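You operate a simulated robot arm through the tools that you are given. There is no shell and no other tool. Be economical: measure what you need, move in short steps, check, and stop when the job is done.

You are at the controls of a simulated robot arm. One attempt, no reset.

TASK
Put the small teal film roll on the grey old filter plate.
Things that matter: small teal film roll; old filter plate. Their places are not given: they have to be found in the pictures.

It is judged by the outcome, as a careful person would: the job done as asked, and still so three seconds after it is handed in. It fails if anything else is knocked over, pushed out of place, dropped, spilled or broken.

THE ROBOT
A 7-joint arm with a two-finger parallel gripper, fixed in place. Base frame: the origin is at the foot of the arm, x ahead of it, y to its left, z up; the work surface is at about z = 0. Lengths are in mm, angles in rad, forces in N, time in s.
With the tool pointing down near the work surface it reaches from about 240 to 620 mm from the base axis. Its first joint turns from -1.152 to 1.152 rad. Payload 2.6 kg.
Tool frame: the origin (TCP) lies between the finger pads and is the grasp point; the fingertips stand 30 mm ahead of it; z points along the fingers, y is the line along which they close. The gripper opens to 94 mm. The fingers are 28 mm wide and 10 mm thick; the gripper's body (50 by 96 mm) begins 55 mm behind the TCP.
Orientation is that of the tool frame in the base frame, as [roll, pitch, yaw] about the fixed x, y, z axes, in that order (R = Rz(yaw) Ry(pitch) Rx(roll)). With the fingers straight down and closing along the base's y, the tool's x points along the base's -x, its y along +y and its z along -z.

THE INTERFACE
- The arm moves only by the tool move_arm. Its argument "moves" is a list of rows, each a list of 5 numbers: the gripper command, from -1 (shut) to 1 (fully open), values between in proportion, then the shift along the tool's x, y, z in units of 250 mm (1.0 is 250 mm), then the turn about the tool's z in units of 45 degrees (1.0 is 45 degrees). In form: [[gripper, x, y, z, twist], ...]. A call has 1 to 20 rows; each row is the pose to reach, as a shift and turn from the pose commanded when the call began, along the tool's axes at that moment. A call with a number of a shift or a turn outside -1 to 1 is refused whole. Rows are played at 5 a second. More than 50 mm and 0.15 rad between two rows, or a gripper value outside its range, and nothing of the call is played. Where a pose cannot be reached the arm comes as near as it can. A force on the tool above 40 N (or 10 N above the force at the start of the call, whichever is more), or a blocked arm, ends the call early, and 0.2 s more pass. The fingers move at their own pace (about 72 mm/s each) and stop on an object; they squeeze with about 24 N. The grip force told is the motor's: it shows also when the fingers shut on nothing. Time passes only in rows, and 0.2 s behind the last, so rows that repeat a pose let the fingers close. It gives the time, the measured TCP pose, the force on the tool (base axes), the opening and the grip force at its end, in the units of the frame above (readings bear some noise), and new pictures: "views" is both (left out), scene, wrist or none.
- Cameras (640 x 400 px; columns grow to the right, rows downward): "scene" is fixed at [41.4, 456.6, 541.3]; the picture's right is [-0.57, -0.82, 0.00], its down [-0.65, 0.45, -0.62] and it looks along [0.51, -0.35, -0.78] (base axes); focal length 290 px, centre (320, 200). "wrist" rides on the gripper at [-37, 0, -58] in the tool frame; the picture's right is [0.00, -1.00, 0.00], its down [0.97, 0.00, -0.24] and it looks along [0.24, 0.00, 0.97] (tool axes); focal length 218 px, centre (320, 200).
- locate(camera, pixels): for up to 12 pixels [column, row] of the newest picture of that camera ("zoom" is the newest enlarged one), the place [x, y, z] in the base frame of the surface seen there, good to about 2 mm. The clock stands still meanwhile.
- enlarge(camera, box): a new picture of the part [left, top, right, bottom] of that camera's present view, enlarged. The clock stands still meanwhile.
- sign_off(): hands the job in; it is judged then, once.

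Keep the steps short. Do not move on a guess: measure, check each grasp and each placing, and mend mistakes. In all there are 60 turns and 120 pictures (those below and enlarged ones count). Leave the gripper open and the arm clear of the work at the hand-in unless told otherwise, and finish with a single line.

The tools are called after "Call:" by a JSON object that holds its "name" and its "arguments". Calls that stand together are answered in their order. move_arm: Moves the arm, as the interface text tells. Its arguments: {"type":"object","properties":{"moves":{"type":"array","items":{"type":"array","items":{"type":"number"}}},"views":{"type":"string","enum":["both","scene","wrist","none"]}},"required":["moves"]} The other tools are called the same way: locate (camera, pixels) gives the place of the surface under pixels of a picture; enlarge (camera, box) takes an enlarged picture of a part of a camera's view; sign_off () hands the job in.

At the start:

```text
time_s: 0.0
tcp_pos: [291.4, 174.1, 258.7]
ee_rot: [-3.141, 0.001, 3.141]
force: [0.9, -0.1, 0.7]
width: 94.2
grasp_force: 0.1
```

scene: 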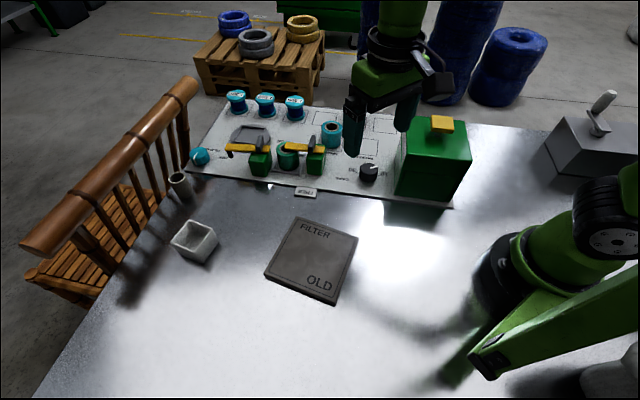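
wrist: 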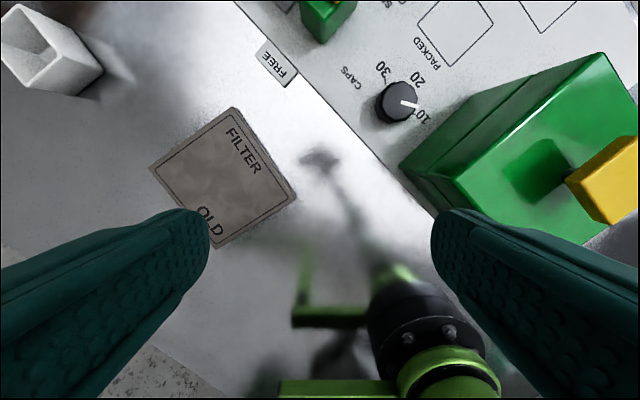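

I see several teal items on the board near (180-345, 90-175). I'll enlarge that area to tell the film rolls apart.

Call:
{"name": "enlarge", "arguments": {"camera": "scene", "box": [170, 80, 390, 210]}}

```text
2.91 times, centred on (280, 145) of scene
```

zoom: 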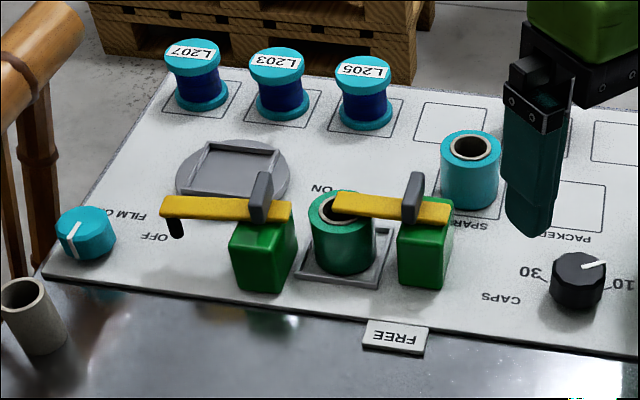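

Two rolls are candidates: a cyan-teal one at zoom (470,170) by "SPARE" and a darker green one at (342,235) under a yellow latch. I'll measure both, the filter plate and the neighbours.

Call:
{"name": "locate", "arguments": {"camera": "zoom", "pixels": [[442, 145], [498, 145], [470, 132], [470, 162], [470, 205], [312, 205], [345, 222], [342, 268], [372, 212], [410, 190], [425, 240], [580, 270]]}}

Call:
{"name": "locate", "arguments": {"camera": "scene", "pixels": [[297, 219], [356, 238], [335, 303], [266, 272], [312, 260], [330, 128], [440, 125], [405, 150], [295, 100], [240, 200], [195, 240]]}}

Call:
{"name": "enlarge", "arguments": {"camera": "scene", "box": [260, 105, 360, 185]}}

```text
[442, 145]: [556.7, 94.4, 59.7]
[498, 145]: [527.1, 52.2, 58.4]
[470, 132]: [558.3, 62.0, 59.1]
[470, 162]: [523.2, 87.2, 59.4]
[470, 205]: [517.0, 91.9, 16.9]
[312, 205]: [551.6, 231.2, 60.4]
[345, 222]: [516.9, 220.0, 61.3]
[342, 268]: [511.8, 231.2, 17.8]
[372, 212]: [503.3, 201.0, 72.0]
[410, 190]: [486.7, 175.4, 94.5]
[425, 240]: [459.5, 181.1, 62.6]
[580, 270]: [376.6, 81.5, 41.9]
```

```text
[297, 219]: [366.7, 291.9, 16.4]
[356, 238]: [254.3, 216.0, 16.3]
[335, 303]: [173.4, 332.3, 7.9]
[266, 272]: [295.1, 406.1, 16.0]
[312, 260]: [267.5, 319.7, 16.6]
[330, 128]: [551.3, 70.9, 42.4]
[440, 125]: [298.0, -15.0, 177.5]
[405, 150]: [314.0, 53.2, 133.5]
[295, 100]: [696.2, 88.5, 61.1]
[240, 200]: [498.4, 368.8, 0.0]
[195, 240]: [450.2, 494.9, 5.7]
```

```text
5.00 times, centred on (310, 145) of scene
```

zoom: 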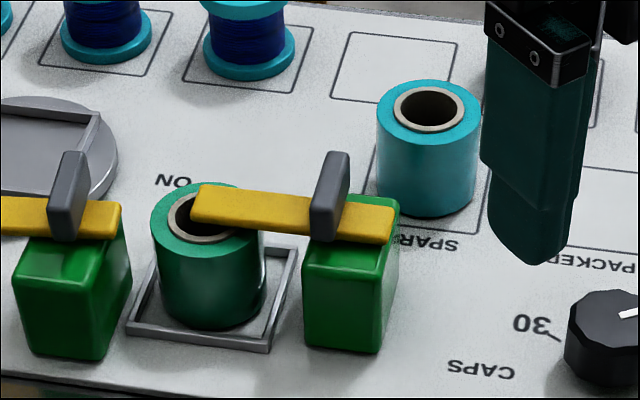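

The cyan-teal roll by "SPARE" has its centre near (541,73), is about 52 mm across and its top is at z 59. The other roll is plainly green and clamped, so the spare one is the target. I'll move over it at the present height for a view from above.

Call:
{"name": "move_arm", "arguments": {"moves": [[1, -0.15, -0.03, 0, 0], [1, -0.3, -0.08, 0, 0], [1, -0.45, -0.15, 0, 0], [1, -0.6, -0.22, 0, 0], [1, -0.75, -0.29, 0, 0], [1, -0.88, -0.35, 0, 0], [1, -1.0, -0.404, 0, 0], [1, -1.0, -0.404, 0, 0]]}}

```text
time_s: 1.8
tcp_pos: [540.5, 73.9, 258.0]
ee_rot: [3.141, 0.0, 3.141]
force: [0.1, -0.1, 0.5]
width: 93.9
grasp_force: 0.0
```

scene: 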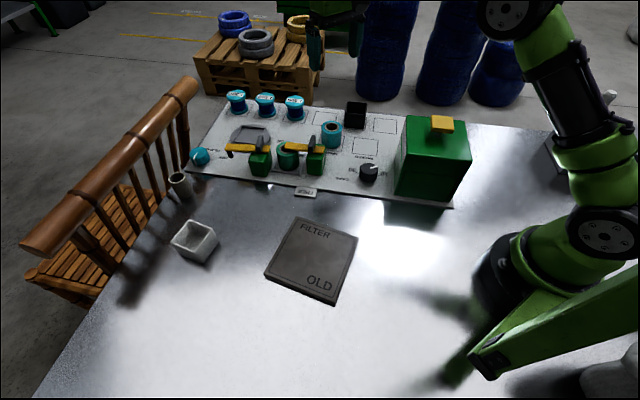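
wrist: 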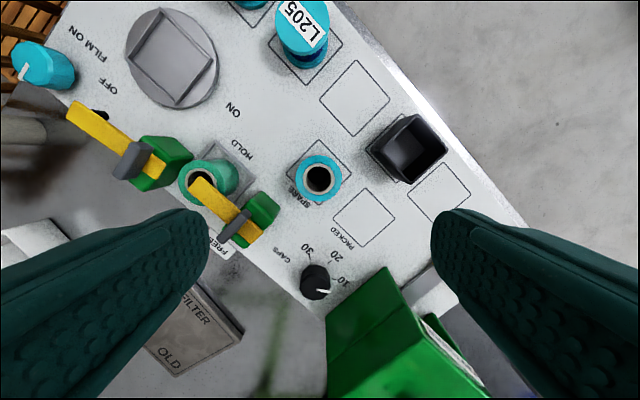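

A black open box at (405,150) has come into view. I'll enlarge to compare the two rolls, and measure the box and the roll.

Call:
{"name": "enlarge", "arguments": {"camera": "wrist", "box": [160, 100, 460, 288]}}

Call:
{"name": "locate", "arguments": {"camera": "wrist", "pixels": [[299, 178], [340, 178], [319, 156], [319, 200], [380, 155], [405, 118], [412, 184], [185, 190], [238, 175], [205, 165], [270, 200], [280, 50]]}}

```text
2.13 times, centred on (310, 194) of wrist
```

zoom: 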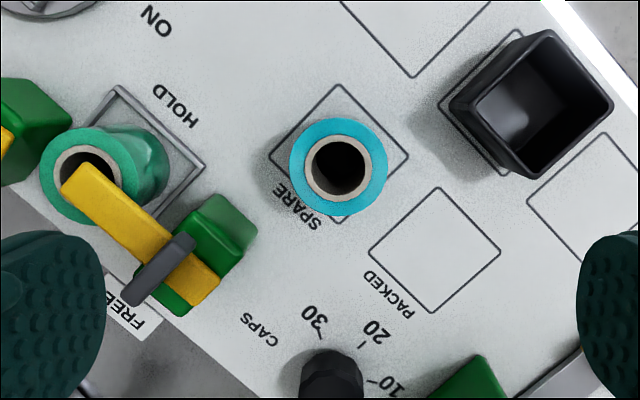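

```text
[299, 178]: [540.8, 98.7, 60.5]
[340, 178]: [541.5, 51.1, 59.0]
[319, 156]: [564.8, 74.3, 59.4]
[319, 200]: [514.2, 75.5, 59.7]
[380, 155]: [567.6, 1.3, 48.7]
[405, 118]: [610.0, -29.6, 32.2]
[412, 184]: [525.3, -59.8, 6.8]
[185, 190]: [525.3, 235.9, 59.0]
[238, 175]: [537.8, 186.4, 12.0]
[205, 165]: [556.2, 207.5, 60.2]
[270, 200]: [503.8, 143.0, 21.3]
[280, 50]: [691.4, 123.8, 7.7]
```

The spare roll is truly blue-green teal (the clamped one is jade green). Its centre measures (540,74.8), top at z 59.7, with the board at about z 7. The black box's near edge is at y≈1. I'll narrow the opening to about 73 mm and come down to TCP z≈75, with a check there.

Call:
{"name": "move_arm", "arguments": {"moves": [[0.55, 0, 0.004, 0.1, 0], [0.55, 0, 0.004, 0.25, 0], [0.55, 0, 0.004, 0.4, 0], [0.55, 0, 0.004, 0.55, 0], [0.55, 0, 0.004, 0.66, 0], [0.55, 0, 0.004, 0.73, 0], [0.55, 0, 0.004, 0.73, 0]]}}

```text
time_s: 3.4
tcp_pos: [538.3, 76.3, 76.0]
ee_rot: [3.141, 0.001, -3.141]
force: [0.2, -0.1, -0.7]
width: 72.8
grasp_force: 0.0
```

scene: 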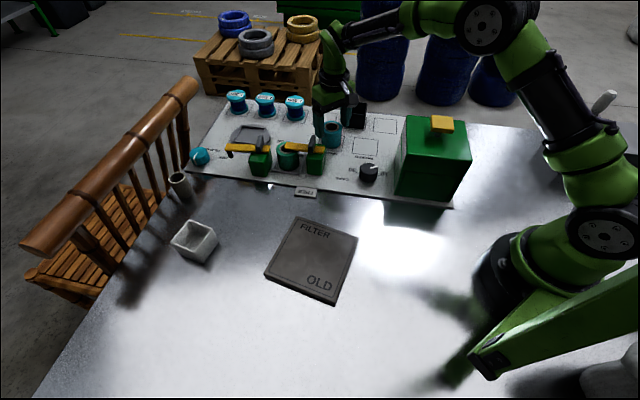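
wrist: 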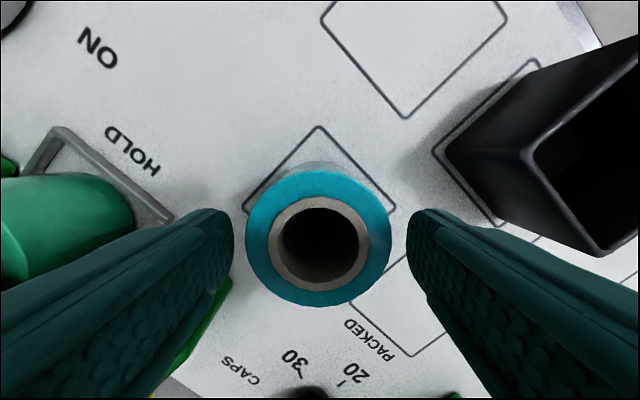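

The roll sits centred between the fingers at (318,238), with clearance on both sides. I'll go down 30 mm and close.

Call:
{"name": "move_arm", "arguments": {"moves": [[0.55, -0.004, 0, 0.06, 0], [0.55, -0.004, 0, 0.12, 0], [0.55, -0.004, 0, 0.12, 0], [-1, -0.004, 0, 0.12, 0], [-1, -0.004, 0, 0.12, 0], [-1, -0.004, 0, 0.12, 0], [-1, -0.004, 0, 0.12, 0]]}}

```text
time_s: 5.0
tcp_pos: [540.8, 73.8, 46.2]
ee_rot: [-3.141, -0.001, 3.141]
force: [0.6, 0.1, -0.2]
width: 54.4
grasp_force: 23.8
```

scene: 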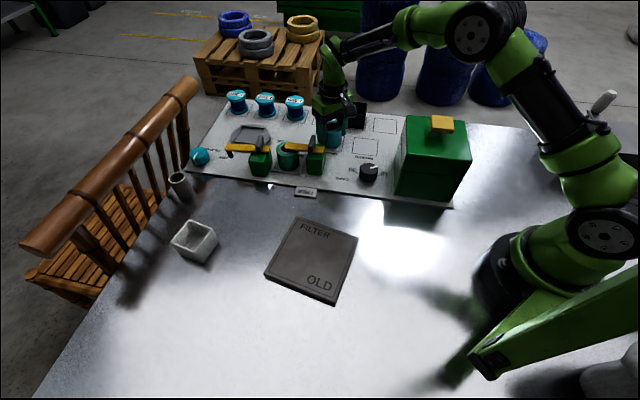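
wrist: 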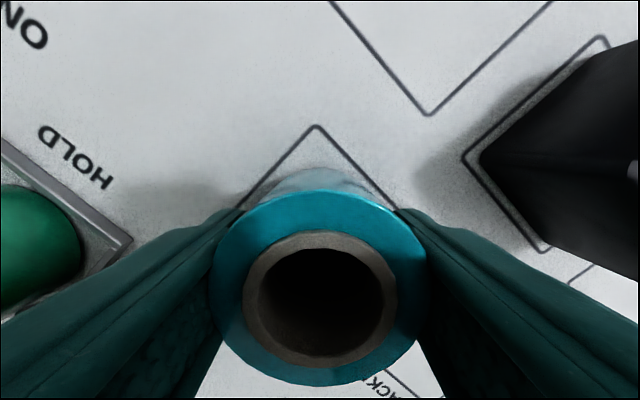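

The grip holds at 54.4 mm with 23.8 N. I'll lift straight up to about z 200.

Call:
{"name": "move_arm", "arguments": {"moves": [[-1, 0, 0, -0.06, 0], [-1, 0, 0, -0.18, 0], [-1, 0, 0, -0.32, 0], [-1, 0, 0, -0.46, 0], [-1, 0, 0, -0.6, 0], [-1, 0, 0, -0.6, 0]]}}

```text
time_s: 6.4
tcp_pos: [539.2, 75.2, 197.7]
ee_rot: [-3.141, -0.002, -3.141]
force: [0.4, -0.3, -0.3]
width: 54.4
grasp_force: 23.7
```

scene: 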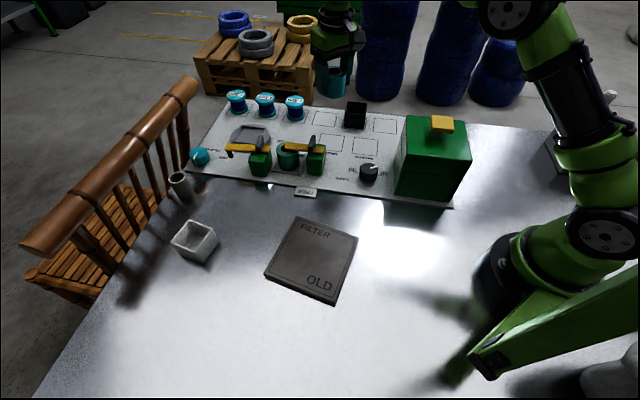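
wrist: 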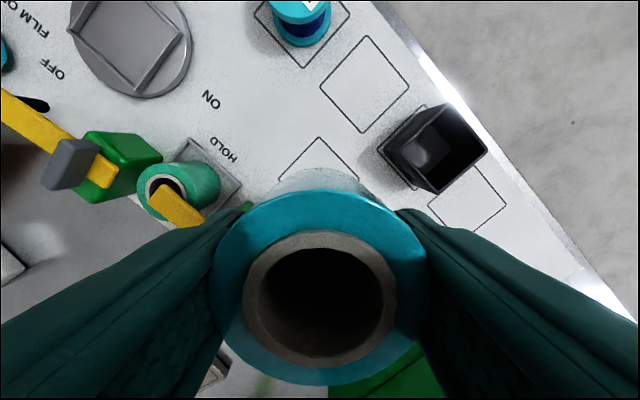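

The roll is held and lifted clear, and everything else is in place. I'll carry it at this height toward the plate centre, about (274,311); the first call covers nearly all of it.

Call:
{"name": "move_arm", "arguments": {"moves": [[-1, 0.11, 0.105, 0, 0], [-1, 0.22, 0.21, 0, 0], [-1, 0.33, 0.315, 0, 0], [-1, 0.44, 0.42, 0, 0], [-1, 0.55, 0.525, 0, 0], [-1, 0.66, 0.63, 0, 0], [-1, 0.77, 0.735, 0, 0], [-1, 0.88, 0.84, 0, 0], [-1, 0.98, 0.94, 0, 0], [-1, 0.98, 0.94, 0, 0]]}}

```text
time_s: 8.6
tcp_pos: [298.2, 308.8, 197.8]
ee_rot: [3.141, 0.0, 3.141]
force: [-0.1, -0.3, -1.1]
width: 54.7
grasp_force: 23.5
```

scene: 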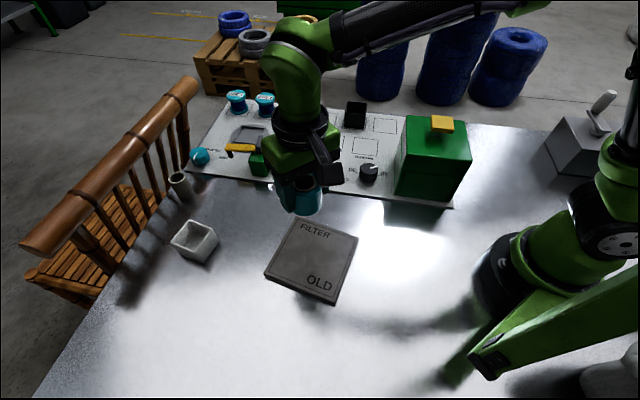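
wrist: 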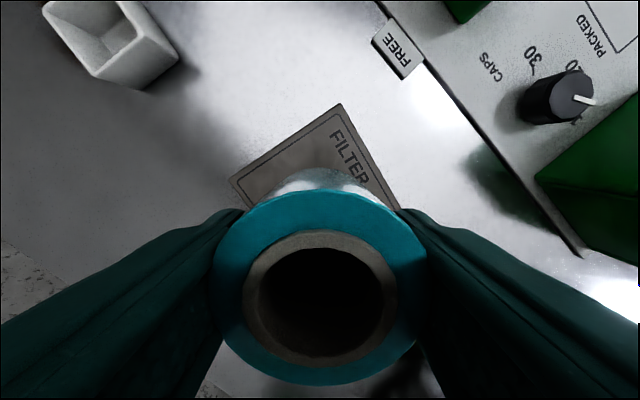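

The roll is now near the plate. I'll re-measure the plate's corners in the scene and wrist pictures.

Call:
{"name": "locate", "arguments": {"camera": "scene", "pixels": [[298, 221], [354, 239], [335, 296], [336, 290], [268, 270], [312, 260], [210, 228], [178, 240]]}}

Call:
{"name": "locate", "arguments": {"camera": "wrist", "pixels": [[340, 107], [234, 182], [398, 207]]}}

```text
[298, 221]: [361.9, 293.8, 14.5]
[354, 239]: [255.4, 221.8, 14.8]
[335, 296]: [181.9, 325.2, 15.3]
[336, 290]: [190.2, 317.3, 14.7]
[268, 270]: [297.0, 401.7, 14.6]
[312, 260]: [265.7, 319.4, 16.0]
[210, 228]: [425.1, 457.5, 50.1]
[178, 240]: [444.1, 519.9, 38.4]
```

```text
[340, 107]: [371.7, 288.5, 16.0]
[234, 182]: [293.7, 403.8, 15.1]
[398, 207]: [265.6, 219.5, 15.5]
```

Plate centre is (275,311) with its top at z≈15.5. The roll's bottom is 39 mm under the TCP, so contact should come at TCP z≈54.5. I'll centre over the plate and descend to about 62.

Call:
{"name": "move_arm", "arguments": {"moves": [[-1, 0.093, 0.009, 0, 0], [-1, 0.093, 0.009, 0.14, 0], [-1, 0.093, 0.009, 0.28, 0], [-1, 0.093, 0.009, 0.42, 0], [-1, 0.093, 0.009, 0.5, 0], [-1, 0.093, 0.009, 0.542, 0], [-1, 0.093, 0.009, 0.542, 0]]}}

```text
time_s: 10.2
tcp_pos: [275.1, 310.1, 60.9]
ee_rot: [-3.141, -0.001, 3.141]
force: [1.1, 0.0, -1.3]
width: 54.4
grasp_force: 24.1
```

scene: 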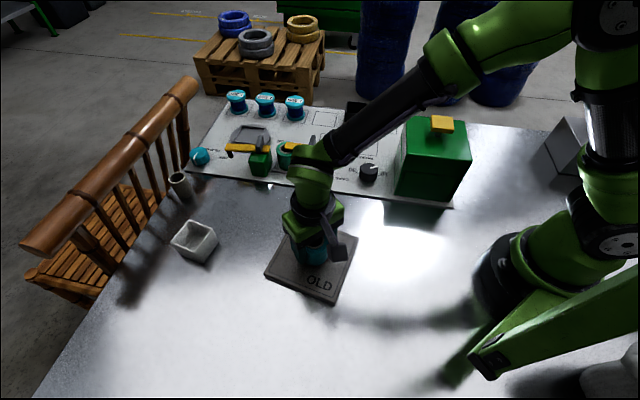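
wrist: 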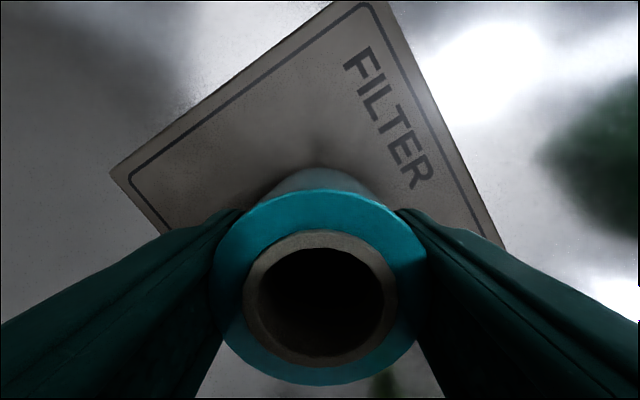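

The roll hangs over the plate's middle at TCP z 60.9, about 6 mm above it. I'll lower in small steps and watch the force.

Call:
{"name": "move_arm", "arguments": {"moves": [[-1, 0, 0, 0.008, 0], [-1, 0, 0, 0.016, 0], [-1, 0, 0, 0.022, 0], [-1, 0, 0, 0.022, 0]], "views": "none"}}

```text
time_s: 11.2
tcp_pos: [272.9, 310.5, 55.1]
ee_rot: [-3.141, 0.0, 3.141]
force: [0.3, -0.6, -1.0]
width: 54.3
grasp_force: 23.8
```

No contact force shows yet at z 55.1. I'll go about 1.5 mm more.

Call:
{"name": "move_arm", "arguments": {"moves": [[-1, 0, 0, 0.003, 0], [-1, 0, 0, 0.006, 0], [-1, 0, 0, 0.006, 0]], "views": "wrist"}}

```text
time_s: 12.0
tcp_pos: [272.8, 311.6, 54.5]
ee_rot: [-3.141, 0.0, -3.141]
force: [0.1, 0.1, -0.8]
width: 54.5
grasp_force: 24.0
```

wrist: 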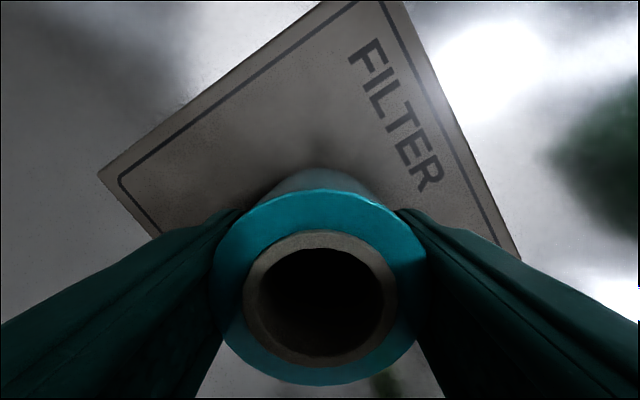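

The force is still near zero at z 54.5. I'll keep feeling downward in 0.5 mm steps.

Call:
{"name": "move_arm", "arguments": {"moves": [[-1, 0, 0, 0.002, 0], [-1, 0, 0, 0.004, 0], [-1, 0, 0, 0.006, 0], [-1, 0, 0, 0.006, 0]], "views": "none"}}

```text
time_s: 13.0
tcp_pos: [273.8, 312.1, 54.2]
ee_rot: [3.14, 0.001, -3.141]
force: [-2.7, -3.5, 16.2]
width: 54.5
grasp_force: 24.6
```

The 16 N upward force shows the roll now rests on the plate. I'll ease back slightly and open the fingers to about 73 mm.

Call:
{"name": "move_arm", "arguments": {"moves": [[-1, 0, 0, -0.003, 0], [-1, 0, 0, -0.003, 0], [0.55, 0, 0, -0.003, 0], [0.55, 0, 0, -0.003, 0], [0.55, 0, 0, -0.003, 0]]}}

```text
time_s: 14.2
tcp_pos: [273.1, 312.0, 53.6]
ee_rot: [3.141, 0.001, 3.141]
force: [-1.2, 0.7, 0.2]
width: 72.8
grasp_force: 0.1
```

scene: 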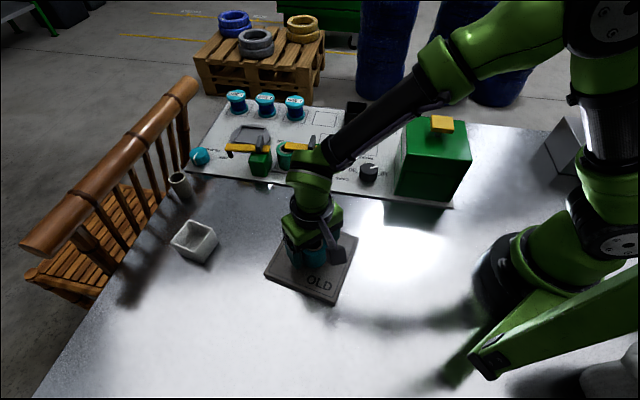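
wrist: 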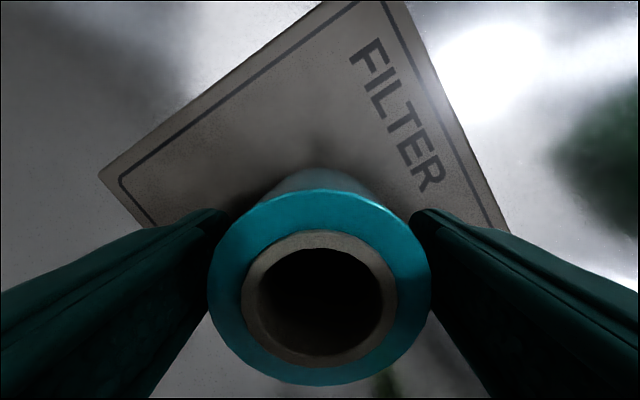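

The fingers are open and the roll stands on the plate. I'll rise straight up 150 mm, then move away toward −y and open fully.

Call:
{"name": "move_arm", "arguments": {"moves": [[0.55, 0, 0, -0.1, 0], [0.55, 0, 0, -0.25, 0], [0.55, 0, 0, -0.42, 0], [0.55, 0, 0, -0.6, 0], [1, 0, 0, -0.7, 0], [1, 0, -0.17, -0.76, 0], [1, 0, -0.34, -0.8, 0], [1, 0, -0.5, -0.8, 0], [1, 0, -0.5, -0.8, 0]]}}

```text
time_s: 16.2
tcp_pos: [274.0, 184.3, 252.8]
ee_rot: [-3.141, 0.001, 3.141]
force: [0.2, -0.7, 0.3]
width: 93.7
grasp_force: 0.0
```

scene: 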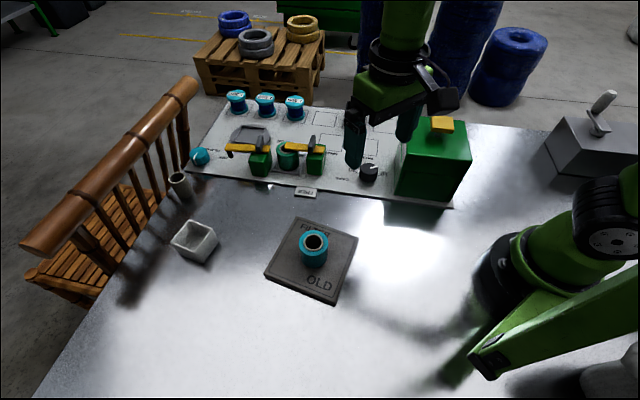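
wrist: 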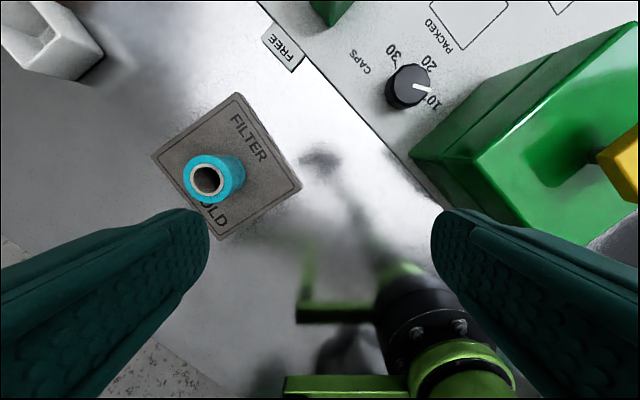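

The roll stands upright in the middle of the old filter plate at (314,248), nothing else has moved, and the gripper is open and clear. I'll hand in.

Call:
{"name": "sign_off", "arguments": {}}

```text
The job is handed in.
```

The small teal film roll from the SPARE spot is standing upright in the middle of the grey old filter plate; nothing else was moved, and I left the similar jade-green roll clamped in the HOLD fixture.
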